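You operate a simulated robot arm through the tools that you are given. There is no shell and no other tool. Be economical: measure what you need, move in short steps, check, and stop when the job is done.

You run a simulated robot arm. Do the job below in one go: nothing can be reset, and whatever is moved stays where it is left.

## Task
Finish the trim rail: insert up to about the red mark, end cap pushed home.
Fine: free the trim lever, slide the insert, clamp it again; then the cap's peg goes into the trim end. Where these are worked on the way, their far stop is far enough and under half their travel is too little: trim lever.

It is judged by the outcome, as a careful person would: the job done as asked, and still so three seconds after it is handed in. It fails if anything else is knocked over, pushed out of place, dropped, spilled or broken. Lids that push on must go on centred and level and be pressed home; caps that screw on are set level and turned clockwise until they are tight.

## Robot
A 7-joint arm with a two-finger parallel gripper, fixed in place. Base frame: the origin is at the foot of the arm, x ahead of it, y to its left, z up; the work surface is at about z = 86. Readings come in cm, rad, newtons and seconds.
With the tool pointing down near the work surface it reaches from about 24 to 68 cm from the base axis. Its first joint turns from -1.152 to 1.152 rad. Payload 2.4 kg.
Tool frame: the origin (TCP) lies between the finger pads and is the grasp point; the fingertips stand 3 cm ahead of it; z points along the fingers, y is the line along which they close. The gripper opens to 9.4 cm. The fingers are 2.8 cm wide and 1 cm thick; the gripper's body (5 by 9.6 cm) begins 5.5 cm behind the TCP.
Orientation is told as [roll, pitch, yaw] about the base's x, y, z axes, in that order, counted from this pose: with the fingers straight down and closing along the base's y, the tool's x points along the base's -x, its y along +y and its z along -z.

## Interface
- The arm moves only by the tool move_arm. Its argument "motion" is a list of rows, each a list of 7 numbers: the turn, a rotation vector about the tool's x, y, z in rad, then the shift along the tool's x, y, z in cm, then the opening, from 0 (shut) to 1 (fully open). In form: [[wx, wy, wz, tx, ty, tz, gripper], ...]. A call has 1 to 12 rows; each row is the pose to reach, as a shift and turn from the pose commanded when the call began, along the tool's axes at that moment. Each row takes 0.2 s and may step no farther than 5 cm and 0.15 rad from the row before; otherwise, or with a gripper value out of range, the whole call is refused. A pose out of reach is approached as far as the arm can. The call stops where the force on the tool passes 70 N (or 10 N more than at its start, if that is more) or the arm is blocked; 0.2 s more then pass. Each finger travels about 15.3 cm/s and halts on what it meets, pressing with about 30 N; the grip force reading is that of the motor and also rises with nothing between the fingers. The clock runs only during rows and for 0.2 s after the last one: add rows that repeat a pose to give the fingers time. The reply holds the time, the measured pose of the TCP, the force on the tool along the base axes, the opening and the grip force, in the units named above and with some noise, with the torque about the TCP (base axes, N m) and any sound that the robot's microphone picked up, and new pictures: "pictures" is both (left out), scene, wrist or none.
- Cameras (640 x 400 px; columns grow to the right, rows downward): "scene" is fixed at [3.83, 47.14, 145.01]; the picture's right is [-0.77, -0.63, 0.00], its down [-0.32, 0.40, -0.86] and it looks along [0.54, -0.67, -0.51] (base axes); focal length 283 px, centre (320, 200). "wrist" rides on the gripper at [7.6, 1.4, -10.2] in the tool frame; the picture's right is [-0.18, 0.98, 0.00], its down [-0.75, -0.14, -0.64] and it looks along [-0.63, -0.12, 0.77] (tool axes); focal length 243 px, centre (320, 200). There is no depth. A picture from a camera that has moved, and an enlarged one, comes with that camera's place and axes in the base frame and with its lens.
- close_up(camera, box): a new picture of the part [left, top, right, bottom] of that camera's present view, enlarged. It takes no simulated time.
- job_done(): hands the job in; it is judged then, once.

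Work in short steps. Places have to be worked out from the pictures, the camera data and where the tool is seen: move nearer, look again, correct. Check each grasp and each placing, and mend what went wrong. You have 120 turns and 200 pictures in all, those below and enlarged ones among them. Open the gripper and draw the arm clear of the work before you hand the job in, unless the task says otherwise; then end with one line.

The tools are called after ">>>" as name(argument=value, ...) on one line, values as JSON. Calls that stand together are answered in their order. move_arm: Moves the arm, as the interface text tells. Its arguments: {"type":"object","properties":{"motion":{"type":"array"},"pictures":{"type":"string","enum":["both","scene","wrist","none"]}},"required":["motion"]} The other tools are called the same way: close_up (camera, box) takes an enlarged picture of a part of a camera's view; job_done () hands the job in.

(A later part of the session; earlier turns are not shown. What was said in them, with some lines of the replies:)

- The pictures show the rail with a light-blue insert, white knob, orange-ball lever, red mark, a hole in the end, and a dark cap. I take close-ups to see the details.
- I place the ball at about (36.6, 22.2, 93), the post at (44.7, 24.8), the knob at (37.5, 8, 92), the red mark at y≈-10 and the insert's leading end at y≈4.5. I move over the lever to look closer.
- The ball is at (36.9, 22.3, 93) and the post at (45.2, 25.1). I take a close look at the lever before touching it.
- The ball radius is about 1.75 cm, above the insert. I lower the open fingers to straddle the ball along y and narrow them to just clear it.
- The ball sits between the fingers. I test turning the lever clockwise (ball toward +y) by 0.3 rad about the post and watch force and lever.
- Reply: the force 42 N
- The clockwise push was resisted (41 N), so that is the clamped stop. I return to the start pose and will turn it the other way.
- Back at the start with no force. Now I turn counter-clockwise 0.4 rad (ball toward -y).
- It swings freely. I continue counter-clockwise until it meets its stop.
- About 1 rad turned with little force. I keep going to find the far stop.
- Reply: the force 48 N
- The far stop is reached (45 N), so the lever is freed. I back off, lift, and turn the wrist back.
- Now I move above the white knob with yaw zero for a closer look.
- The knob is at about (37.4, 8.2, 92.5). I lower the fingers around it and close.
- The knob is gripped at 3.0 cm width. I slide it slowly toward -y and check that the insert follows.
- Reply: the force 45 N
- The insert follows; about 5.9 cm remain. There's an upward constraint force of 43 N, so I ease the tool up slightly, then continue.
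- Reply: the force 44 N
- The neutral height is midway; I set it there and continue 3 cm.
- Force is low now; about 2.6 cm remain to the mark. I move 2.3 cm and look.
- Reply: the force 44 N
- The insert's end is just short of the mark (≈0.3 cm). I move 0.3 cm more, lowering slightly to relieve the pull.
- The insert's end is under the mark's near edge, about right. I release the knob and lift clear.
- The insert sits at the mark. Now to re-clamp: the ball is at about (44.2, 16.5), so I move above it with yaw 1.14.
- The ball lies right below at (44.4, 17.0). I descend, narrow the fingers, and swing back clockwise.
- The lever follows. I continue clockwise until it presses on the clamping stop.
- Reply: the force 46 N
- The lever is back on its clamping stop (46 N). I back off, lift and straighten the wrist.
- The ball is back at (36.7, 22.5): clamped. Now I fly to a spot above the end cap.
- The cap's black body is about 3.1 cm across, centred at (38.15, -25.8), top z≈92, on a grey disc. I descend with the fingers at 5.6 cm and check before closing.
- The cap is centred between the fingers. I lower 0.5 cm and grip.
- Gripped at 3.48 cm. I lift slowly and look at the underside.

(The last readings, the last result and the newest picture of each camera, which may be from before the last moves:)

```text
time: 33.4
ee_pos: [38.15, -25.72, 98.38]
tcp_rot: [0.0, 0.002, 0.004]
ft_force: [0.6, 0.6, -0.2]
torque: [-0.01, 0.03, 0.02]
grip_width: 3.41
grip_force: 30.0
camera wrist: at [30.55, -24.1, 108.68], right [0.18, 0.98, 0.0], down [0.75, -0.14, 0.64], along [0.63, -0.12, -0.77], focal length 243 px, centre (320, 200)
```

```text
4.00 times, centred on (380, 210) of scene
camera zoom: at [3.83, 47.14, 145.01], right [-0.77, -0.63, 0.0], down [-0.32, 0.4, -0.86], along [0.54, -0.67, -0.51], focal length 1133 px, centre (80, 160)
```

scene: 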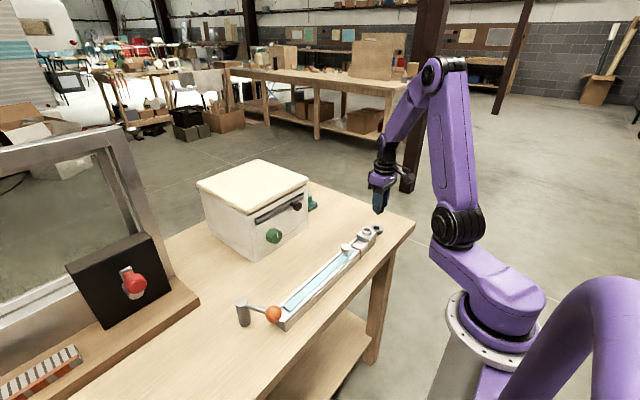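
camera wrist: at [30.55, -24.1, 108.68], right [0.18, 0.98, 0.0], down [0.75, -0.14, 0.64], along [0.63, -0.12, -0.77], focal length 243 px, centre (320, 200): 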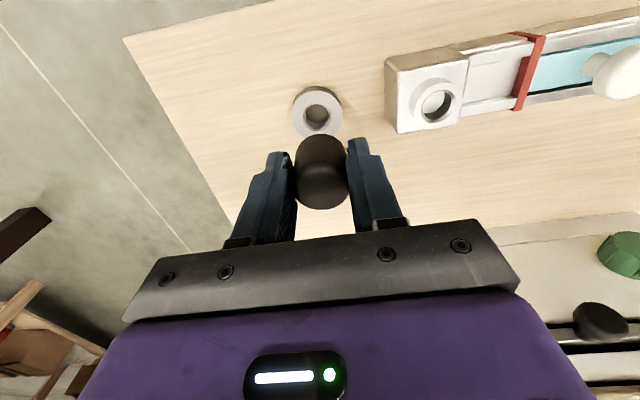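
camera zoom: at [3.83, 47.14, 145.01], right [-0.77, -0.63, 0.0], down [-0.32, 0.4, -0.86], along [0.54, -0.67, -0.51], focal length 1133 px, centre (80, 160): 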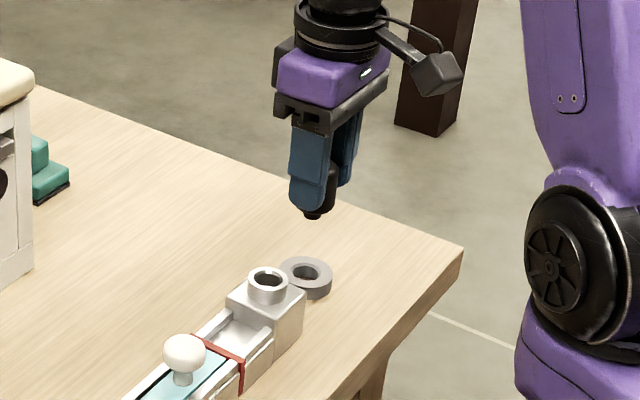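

The black cap came off a grey ring stand, with a short peg beneath. I rise and move toward over the collar, viewing it just as I viewed the stand ring.

>>> move_arm(motion=[[0, 0, 0, 0, 0, -4.5, 0.2], [0, 0, 0, 0.4, 4, -4.9, 0.2], [0, 0, 0, 0.85, 8.1, -4.9, 0.2], [0, 0, 0, 0.85, 8.1, -4.9, 0.2]], pictures="none")

>>> close_up(camera="wrist", box=[240, 60, 400, 220])

>>> close_up(camera="scene", box=[330, 160, 430, 260])

```text
time: 34.4
ee_pos: [36.88, -17.49, 103.3]
tcp_rot: [0.0, 0.0, 0.002]
ft_force: [-0.4, 0.1, -0.3]
torque: [0.04, 0.02, -0.01]
grip_width: 3.41
grip_force: 30.2
```

```text
2.50 times, centred on (320, 140) of wrist
camera zoom: at [29.46, -16.07, 113.6], right [0.18, 0.98, 0.0], down [0.75, -0.14, 0.64], along [0.63, -0.12, -0.77], focal length 606 px, centre (320, 350)
```

zoom: 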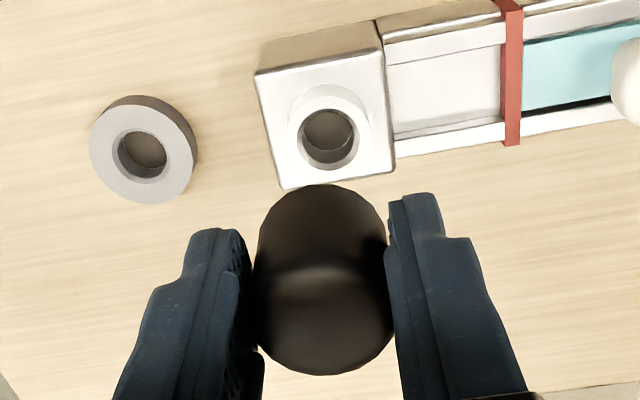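

```text
4.00 times, centred on (380, 210) of scene
camera zoom: at [3.83, 47.15, 145.01], right [-0.77, -0.63, 0.0], down [-0.32, 0.4, -0.86], along [0.54, -0.67, -0.51], focal length 1133 px, centre (80, 160)
```

zoom: 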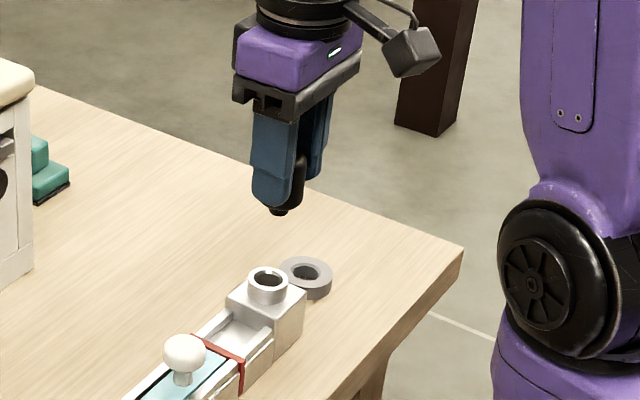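

I estimate the hole centre at (37.2, -17.25, 92.7). I shift about 0.1/0.2 cm and descend so the peg is about 1 cm above the collar, then inspect.

>>> move_arm(motion=[[0, 0, 0, -0.1, 0.22, 2, 0.2], [0, 0, 0, -0.1, 0.22, 3.6, 0.2], [0, 0, 0, -0.1, 0.22, 3.6, 0.2]], pictures="none")

>>> close_up(camera="wrist", box=[250, 80, 390, 220])

>>> close_up(camera="scene", box=[345, 190, 395, 250])

```text
time: 35.2
ee_pos: [37.21, -17.24, 99.61]
tcp_rot: [-0.001, 0.0, 0.003]
ft_force: [-0.4, 0.5, -1.1]
torque: [-0.02, 0.04, -0.01]
grip_width: 3.44
grip_force: 30.6
```

```text
2.86 times, centred on (320, 150) of wrist
camera zoom: at [29.66, -15.7, 109.93], right [0.18, 0.98, 0.0], down [0.75, -0.14, 0.64], along [0.63, -0.12, -0.77], focal length 693 px, centre (320, 343)
```

zoom: 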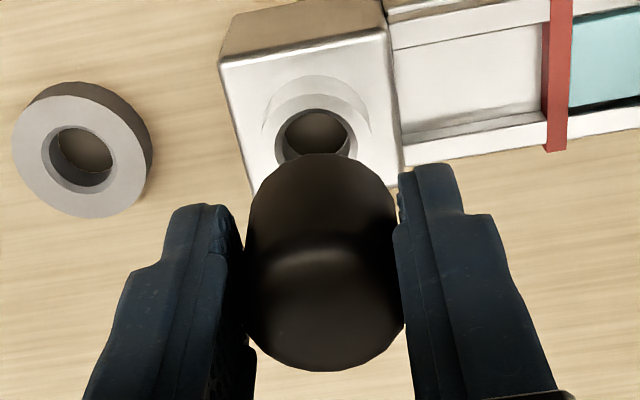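

```text
6.67 times, centred on (370, 220) of scene
camera zoom: at [3.83, 47.14, 145.01], right [-0.77, -0.63, 0.0], down [-0.32, 0.4, -0.86], along [0.54, -0.67, -0.51], focal length 1889 px, centre (-13, 67)
```

zoom: 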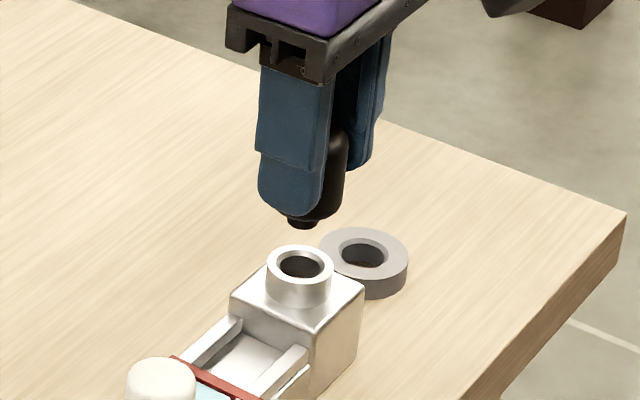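

Alignment looks close; I zoom tighter to measure the residual offset.

>>> close_up(camera="scene", box=[355, 205, 380, 240])

>>> close_up(camera="wrist", box=[290, 95, 350, 145])

```text
11.43 times, centred on (368, 222) of scene
camera zoom: at [3.83, 47.14, 145.01], right [-0.77, -0.63, 0.0], down [-0.32, 0.4, -0.86], along [0.54, -0.67, -0.51], focal length 3238 px, centre (-223, -57)
```

zoom: 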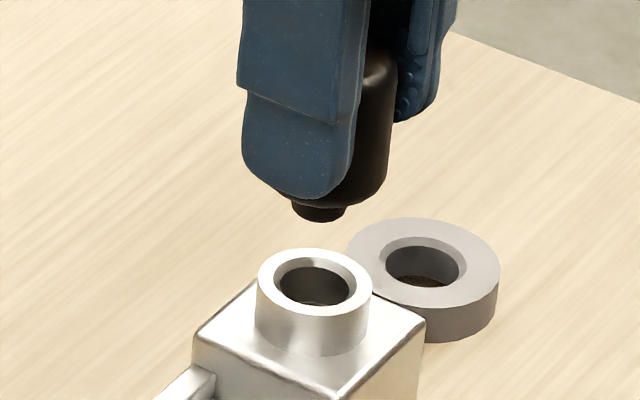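

```text
8.00 times, centred on (320, 120) of wrist
camera zoom: at [29.66, -15.7, 109.93], right [0.18, 0.98, 0.0], down [0.75, -0.14, 0.64], along [0.63, -0.12, -0.77], focal length 1941 px, centre (320, 840)
```

zoom: 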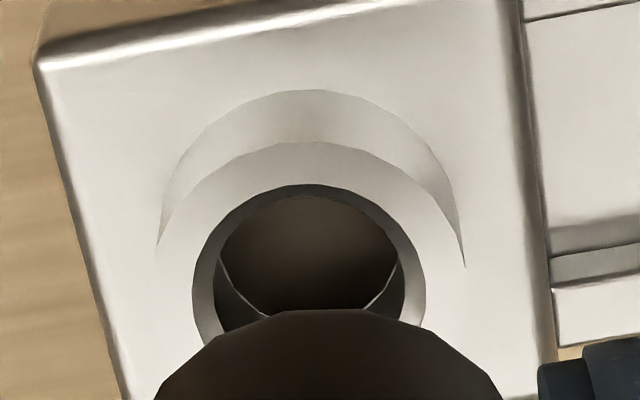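

The peg matches in the scene view and needs about (+0.12, -0.13) by the wrist view; the hole is chamfered. I correct and lower gently into the mouth.

>>> move_arm(motion=[[0, 0, 0, -0.12, -0.13, 0.5, 0.2], [0, 0, 0, -0.12, -0.13, 1.0, 0.2], [0, 0, 0, -0.12, -0.13, 1.4, 0.2], [0, 0, 0, -0.12, -0.13, 1.7, 0.2], [0, 0, 0, -0.12, -0.13, 2.0, 0.2]], pictures="none")

>>> close_up(camera="scene", box=[355, 205, 380, 240])

```text
time: 36.4
ee_pos: [37.27, -17.49, 97.77]
tcp_rot: [-0.002, -0.001, 0.003]
ft_force: [0.2, 0.0, -0.9]
torque: [0.0, -0.03, 0.02]
grip_width: 3.3
grip_force: 29.8
```

```text
11.43 times, centred on (368, 222) of scene
camera zoom: at [3.83, 47.14, 145.01], right [-0.77, -0.63, 0.0], down [-0.32, 0.4, -0.86], along [0.54, -0.67, -0.51], focal length 3238 px, centre (-223, -57)
```

zoom: 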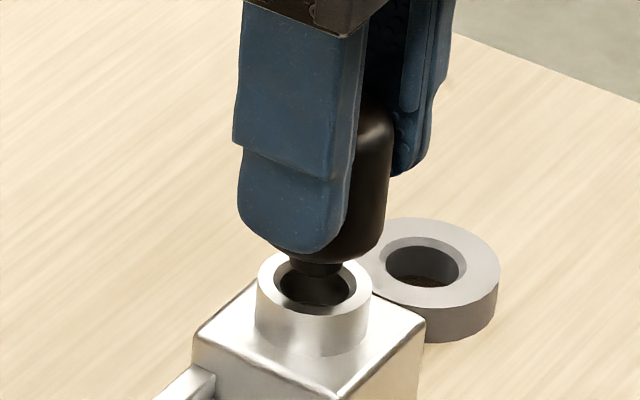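

The peg lines up with the hole in this view. I continue down slowly, watching force.

>>> move_arm(motion=[[0, 0, 0, 0, 0, 0.3, 0.2], [0, 0, 0, 0, 0, 0.6, 0.2], [0, 0, 0, 0, 0, 0.8, 0.2]], pictures="none")

>>> close_up(camera="scene", box=[355, 205, 380, 240])

>>> close_up(camera="wrist", box=[260, 90, 380, 220])

```text
time: 37.2
ee_pos: [37.3, -17.43, 96.79]
tcp_rot: [0.001, -0.001, 0.002]
ft_force: [-1.1, 0.1, -0.7]
torque: [0.04, 0.01, 0.02]
grip_width: 3.31
grip_force: 30.1
```

```text
11.43 times, centred on (368, 222) of scene
camera zoom: at [3.83, 47.14, 145.01], right [-0.77, -0.63, 0.0], down [-0.32, 0.4, -0.86], along [0.54, -0.67, -0.51], focal length 3238 px, centre (-223, -57)
```

zoom: 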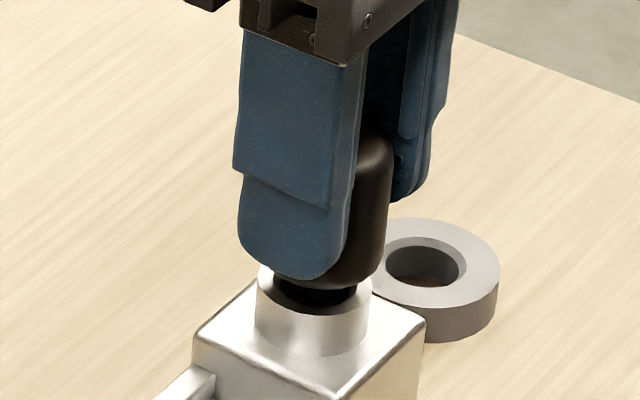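

```text
3.08 times, centred on (320, 155) of wrist
camera zoom: at [29.72, -15.93, 107.17], right [0.18, 0.98, 0.0], down [0.75, -0.14, 0.64], along [0.63, -0.12, -0.77], focal length 746 px, centre (320, 338)
```

zoom: 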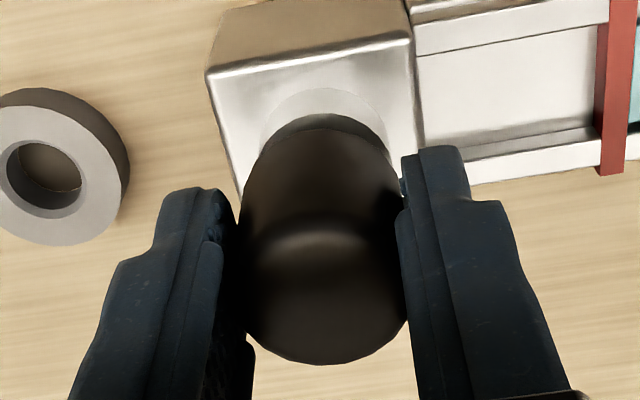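

The peg is entering with no force. I continue down until it seats.

>>> move_arm(motion=[[0, 0, 0, 0, 0, 0.2, 0.2], [0, 0, 0, 0, 0, 0.4, 0.2], [0, 0, 0, 0, 0, 0.6, 0.2], [0, 0, 0, 0, 0, 0.8, 0.2]], pictures="none")

>>> close_up(camera="scene", box=[355, 205, 380, 240])

```text
time: 38.2
ee_pos: [37.28, -17.42, 96.09]
tcp_rot: [0.001, -0.001, 0.004]
ft_force: [-4.1, 7.6, 25.5]
torque: [0.44, -0.03, -0.08]
grip_width: 3.32
grip_force: 29.8
heard: snap
```

```text
11.43 times, centred on (368, 222) of scene
camera zoom: at [3.79, 47.18, 145.0], right [-0.77, -0.63, 0.0], down [-0.32, 0.39, -0.86], along [0.54, -0.67, -0.51], focal length 3238 px, centre (-223, -57)
```

zoom: 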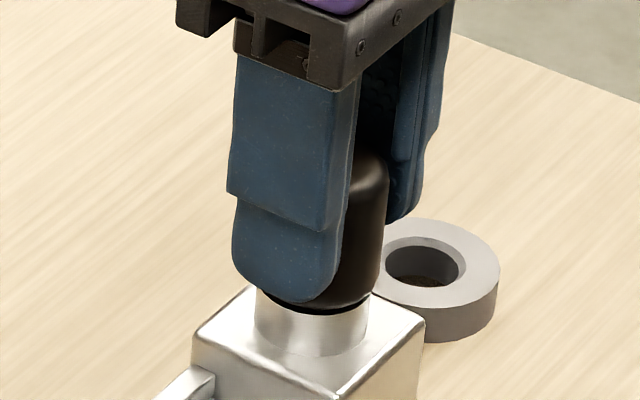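

A snap was heard with 25 N. I press a touch more to confirm it's home.

>>> move_arm(motion=[[0, 0, 0, 0, 0, 0.1, 0.2], [0, 0, 0, 0, 0, 0.15, 0.2]], pictures="none")

```text
time: 38.8
ee_pos: [37.36, -17.34, 95.87]
tcp_rot: [0.0, -0.002, 0.004]
ft_force: [1.9, 11.9, 27.3]
torque: [0.55, -0.15, -0.04]
grip_width: 3.25
grip_force: 30.0
```

It moved a little further with nearly the same force; I press again.

>>> move_arm(motion=[[0, 0, 0, 0, 0, 0.1, 0.2], [0, 0, 0, 0, 0, 0.2, 0.2]], pictures="wrist")

>>> close_up(camera="scene", box=[355, 205, 380, 240])

```text
time: 39.4
ee_pos: [37.37, -17.45, 95.87]
tcp_rot: [-0.003, -0.003, 0.002]
ft_force: [6.7, 10.6, 29.1]
torque: [0.6, -0.11, -0.07]
grip_width: 3.28
grip_force: 29.8
camera wrist: at [29.82, -15.86, 106.07], right [0.18, 0.98, 0.0], down [0.75, -0.14, 0.64], along [0.63, -0.12, -0.76], focal length 243 px, centre (320, 200)
```

wrist: 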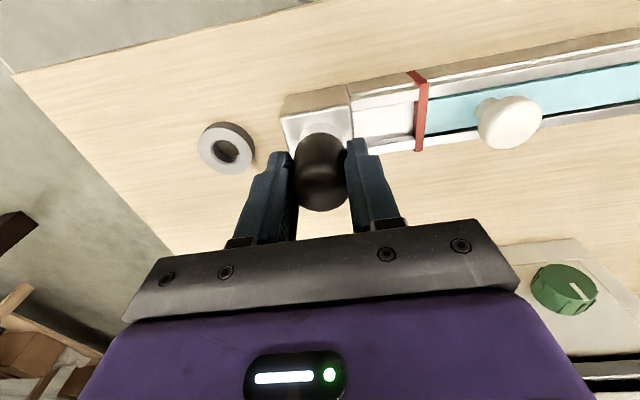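

```text
11.43 times, centred on (368, 222) of scene
camera zoom: at [3.82, 47.19, 145.0], right [-0.77, -0.63, 0.0], down [-0.32, 0.39, -0.86], along [0.54, -0.67, -0.51], focal length 3238 px, centre (-223, -57)
```

zoom: 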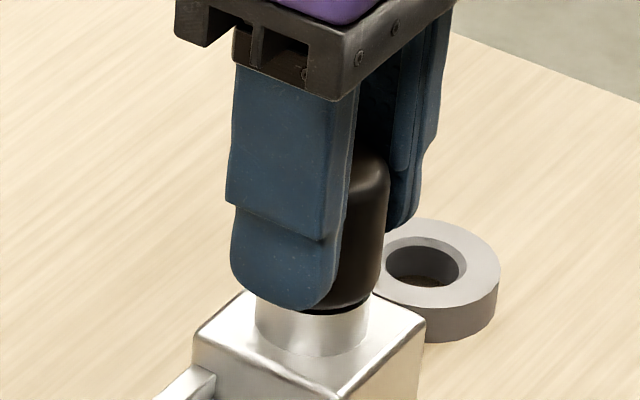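

The fingers now slip along the cap at about 28 N, so it's stopped. I release, lift, and inspect the seating.

>>> move_arm(motion=[[0, 0, 0, 0, 0, -0.1, 0.2], [0, 0, 0, 0, 0, -0.1, 0.55], [0, 0, 0, 0, 0, -0.1, 0.55], [0, 0, 0, 0, 0, -4, 0.55], [0, 0, 0, 0, 0, -8, 0.55]], pictures="wrist")

>>> close_up(camera="scene", box=[350, 205, 390, 245])

>>> close_up(camera="wrist", box=[250, 70, 450, 195])

```text
time: 40.6
ee_pos: [37.49, -17.75, 103.95]
tcp_rot: [0.0, -0.001, 0.004]
ft_force: [-0.4, -0.2, 0.1]
torque: [-0.02, 0.04, -0.01]
grip_width: 5.19
grip_force: 0.1
camera wrist: at [29.9, -16.11, 114.23], right [0.18, 0.98, 0.0], down [0.75, -0.14, 0.64], along [0.63, -0.12, -0.77], focal length 243 px, centre (320, 200)
```

wrist: 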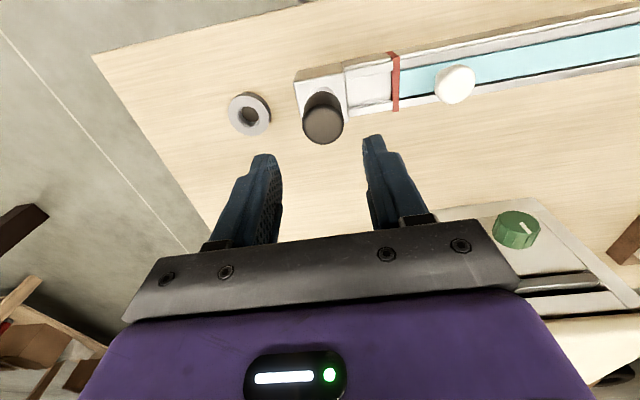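

```text
10.00 times, centred on (370, 225) of scene
camera zoom: at [3.83, 47.14, 145.01], right [-0.77, -0.63, 0.0], down [-0.32, 0.4, -0.86], along [0.54, -0.67, -0.51], focal length 2834 px, centre (-180, -50)
```

zoom: 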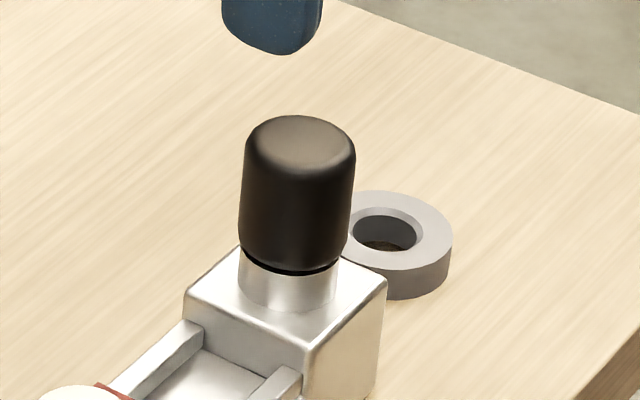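

```text
3.20 times, centred on (350, 132) of wrist
camera zoom: at [29.9, -16.11, 114.23], right [0.18, 0.98, 0.0], down [0.75, -0.14, 0.64], along [0.63, -0.12, -0.77], focal length 776 px, centre (224, 416)
```

zoom: 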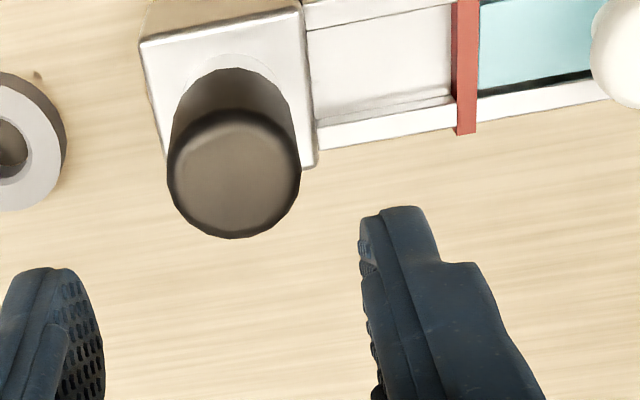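

It looks seated and level. To be sure it's home, I close the fingers and press on its top centrally, with force control.

>>> move_arm(motion=[[0, 0, 0, 0.1, 0.25, 0, 0], [0, 0, 0, 0.1, 0.25, 0, 0], [0, 0, 0, 0.1, 0.25, 2, 0], [0, 0, 0, 0.1, 0.25, 3.2, 0], [0, 0, 0, 0.1, 0.25, 3.8, 0]], pictures="none")

>>> close_up(camera="scene", box=[350, 195, 390, 245])

```text
time: 41.8
ee_pos: [37.46, -17.26, 100.14]
tcp_rot: [0.002, -0.001, 0.003]
ft_force: [-0.9, -0.8, -0.2]
torque: [-0.01, -0.02, -0.01]
grip_width: 0.03
grip_force: 30.2
```

```text
8.00 times, centred on (370, 220) of scene
camera zoom: at [3.83, 47.14, 145.01], right [-0.77, -0.63, 0.0], down [-0.32, 0.4, -0.86], along [0.54, -0.67, -0.51], focal length 2267 px, centre (-80, 40)
```

zoom: 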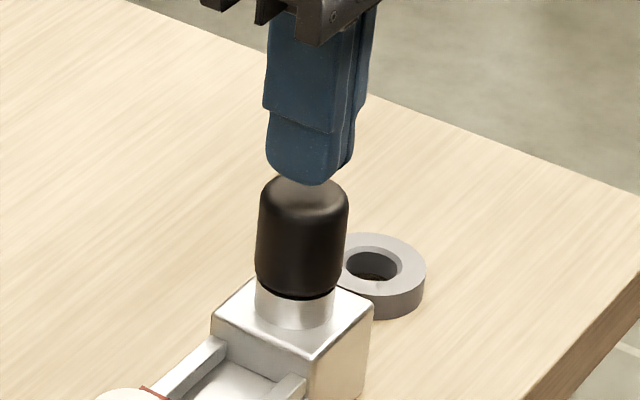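

Fingers are centred just above the cap. I press down in small steps.

>>> move_arm(motion=[[0, 0, 0, 0.1, -0.1, 0.2, 0], [0, 0, 0, 0.1, -0.1, 0.35, 0], [0, 0, 0, 0.1, -0.1, 0.5, 0], [0, 0, 0, 0.1, -0.1, 0.6, 0], [0, 0, 0, 0.1, -0.1, 0.7, 0], [0, 0, 0, 0.1, -0.1, 0.8, 0], [0, 0, 0, 0.1, -0.1, 0.9, 0]], pictures="none")

```text
time: 43.4
ee_pos: [37.27, -17.33, 99.03]
tcp_rot: [0.0, 0.001, 0.003]
ft_force: [0.5, -0.8, -0.1]
torque: [-0.01, -0.01, 0.02]
grip_width: 0.02
grip_force: 29.9
```

No contact yet; I continue in small steps.

>>> move_arm(motion=[[0, 0, 0, 0, 0, 0.1, 0], [0, 0, 0, 0, 0, 0.2, 0], [0, 0, 0, 0, 0, 0.3, 0], [0, 0, 0, 0, 0, 0.4, 0], [0, 0, 0, 0, 0, 0.5, 0], [0, 0, 0, 0, 0, 0.6, 0], [0, 0, 0, 0, 0, 0.7, 0], [0, 0, 0, 0, 0, 0.8, 0]], pictures="none")

>>> close_up(camera="scene", box=[350, 195, 390, 245])

```text
time: 44.4
ee_pos: [37.19, -17.29, 99.03]
tcp_rot: [-0.004, -0.008, 0.005]
ft_force: [-6.5, 4.7, 17.8]
torque: [0.13, 0.33, -0.02]
grip_width: 0.01
grip_force: 29.8
stopped in row 4: the force on the tool passed its limit at 74 N (the readings are from after the stop); the commanded pose is now the measured one
```

```text
8.00 times, centred on (370, 220) of scene
camera zoom: at [3.79, 47.17, 145.01], right [-0.77, -0.63, 0.0], down [-0.32, 0.4, -0.86], along [0.54, -0.67, -0.51], focal length 2267 px, centre (-80, 40)
```

zoom: 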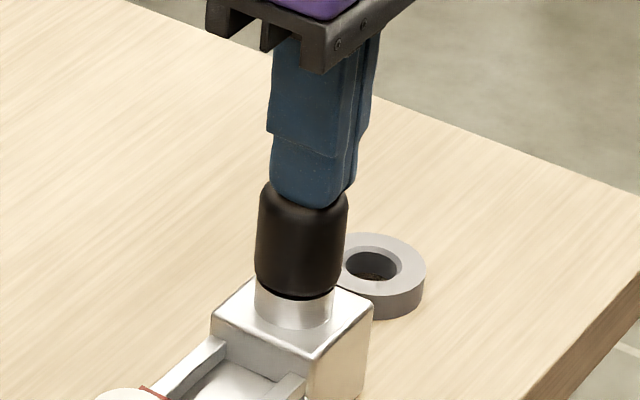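

The cap resists 74 N firmly: it's home. I lift off and check the whole work.

>>> move_arm(motion=[[0, 0, 0, 0, 0, -3, 0], [0, 0, 0, 0, 0, -7, 0.5], [0, 0, 0, 2, 4, -10, 1], [0, 0, 0, 4, 8, -13, 1], [0, 0, 0, 4, 12, -16, 1], [0, 0, 0, 4, 15, -19, 1], [0, 0, 0, 4, 15, -19, 1]])

>>> close_up(camera="scene", box=[225, 205, 400, 345])

>>> close_up(camera="scene", box=[335, 205, 395, 265])

```text
refused: row 3 steps farther than a row can; nothing moved
```

```text
2.86 times, centred on (312, 275) of scene
camera zoom: at [3.79, 47.17, 145.01], right [-0.77, -0.63, 0.0], down [-0.32, 0.4, -0.86], along [0.54, -0.67, -0.51], focal length 810 px, centre (341, -14)
```

zoom: 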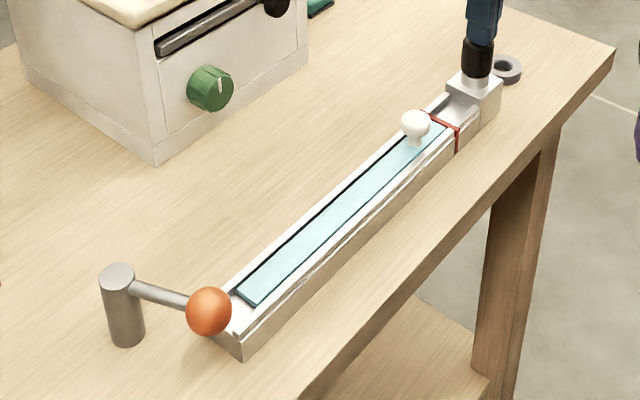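

```text
6.67 times, centred on (365, 235) of scene
camera zoom: at [3.79, 47.17, 145.01], right [-0.77, -0.63, 0.0], down [-0.32, 0.4, -0.86], along [0.54, -0.67, -0.51], focal length 1889 px, centre (20, -33)
```

zoom: 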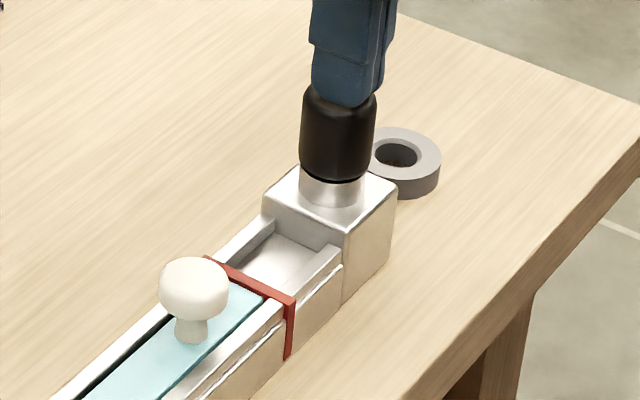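

That retreat had too long a step; everything on the rail looks right. I retreat with shorter steps.

>>> move_arm(motion=[[0, 0, 0, 0, 0, -3, 0], [0, 0, 0, 0, 0, -7, 0.5], [0, 0, 0, 1, 2, -10, 1], [0, 0, 0, 2, 5, -13, 1], [0, 0, 0, 3, 8, -16, 1], [0, 0, 0, 3, 11, -18, 1], [0, 0, 0, 3, 11, -18, 1]])

>>> close_up(camera="wrist", box=[180, 40, 420, 190])

>>> close_up(camera="scene", box=[335, 205, 395, 265])

```text
time: 46.0
ee_pos: [34.26, -6.05, 116.91]
tcp_rot: [-0.003, -0.006, 0.003]
ft_force: [-1.1, -0.2, 0.5]
torque: [0.0, -0.02, 0.04]
grip_width: 9.39
grip_force: 0.0
camera wrist: at [26.76, -4.53, 127.13], right [0.18, 0.98, 0.0], down [0.75, -0.14, 0.65], along [0.64, -0.12, -0.76], focal length 243 px, centre (320, 200)
```

scene: 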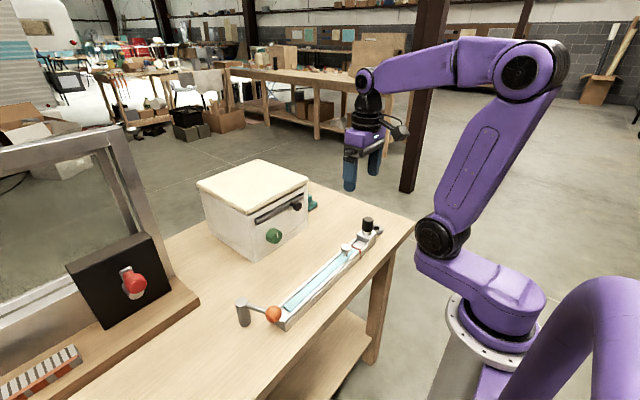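
wrist: 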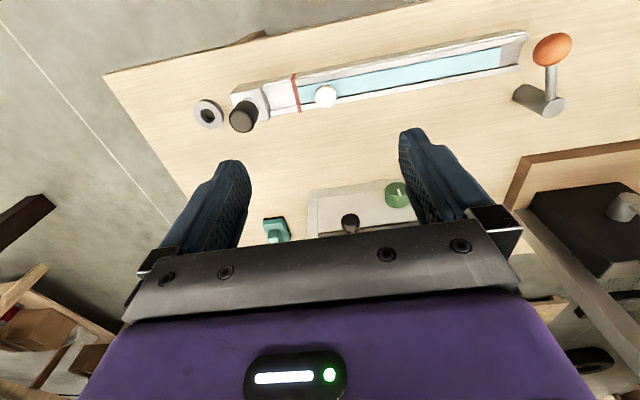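

```text
2.67 times, centred on (300, 115) of wrist
camera zoom: at [26.76, -4.53, 127.13], right [0.18, 0.98, 0.0], down [0.75, -0.14, 0.65], along [0.64, -0.12, -0.76], focal length 647 px, centre (373, 427)
```

zoom: 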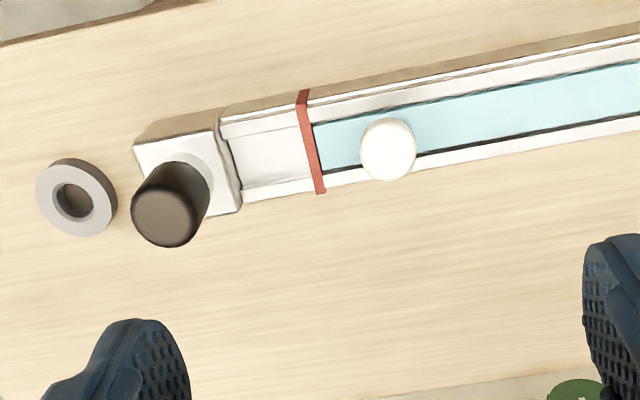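

```text
6.67 times, centred on (365, 235) of scene
camera zoom: at [3.83, 47.15, 145.01], right [-0.77, -0.63, 0.0], down [-0.32, 0.4, -0.86], along [0.54, -0.67, -0.51], focal length 1889 px, centre (20, -33)
```

zoom: 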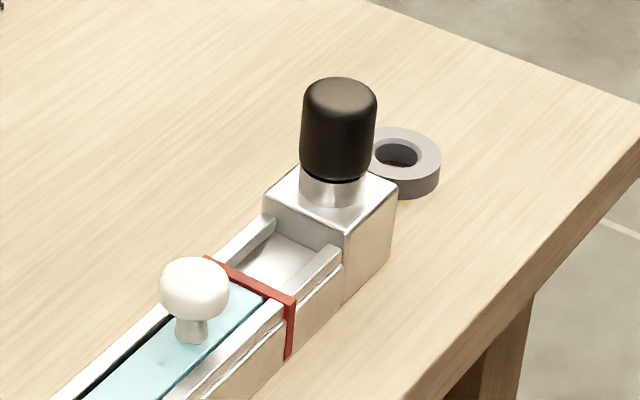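

The insert is at the mark, the lever is clamped, the cap is level and pressed home, and the arm is clear with the gripper open. I hand in.

>>> job_done()

```text
The job is handed in.
```

The trim rail is finished: the insert is at the red mark, the lever is clamped again, and the end cap is snapped in and pressed home.
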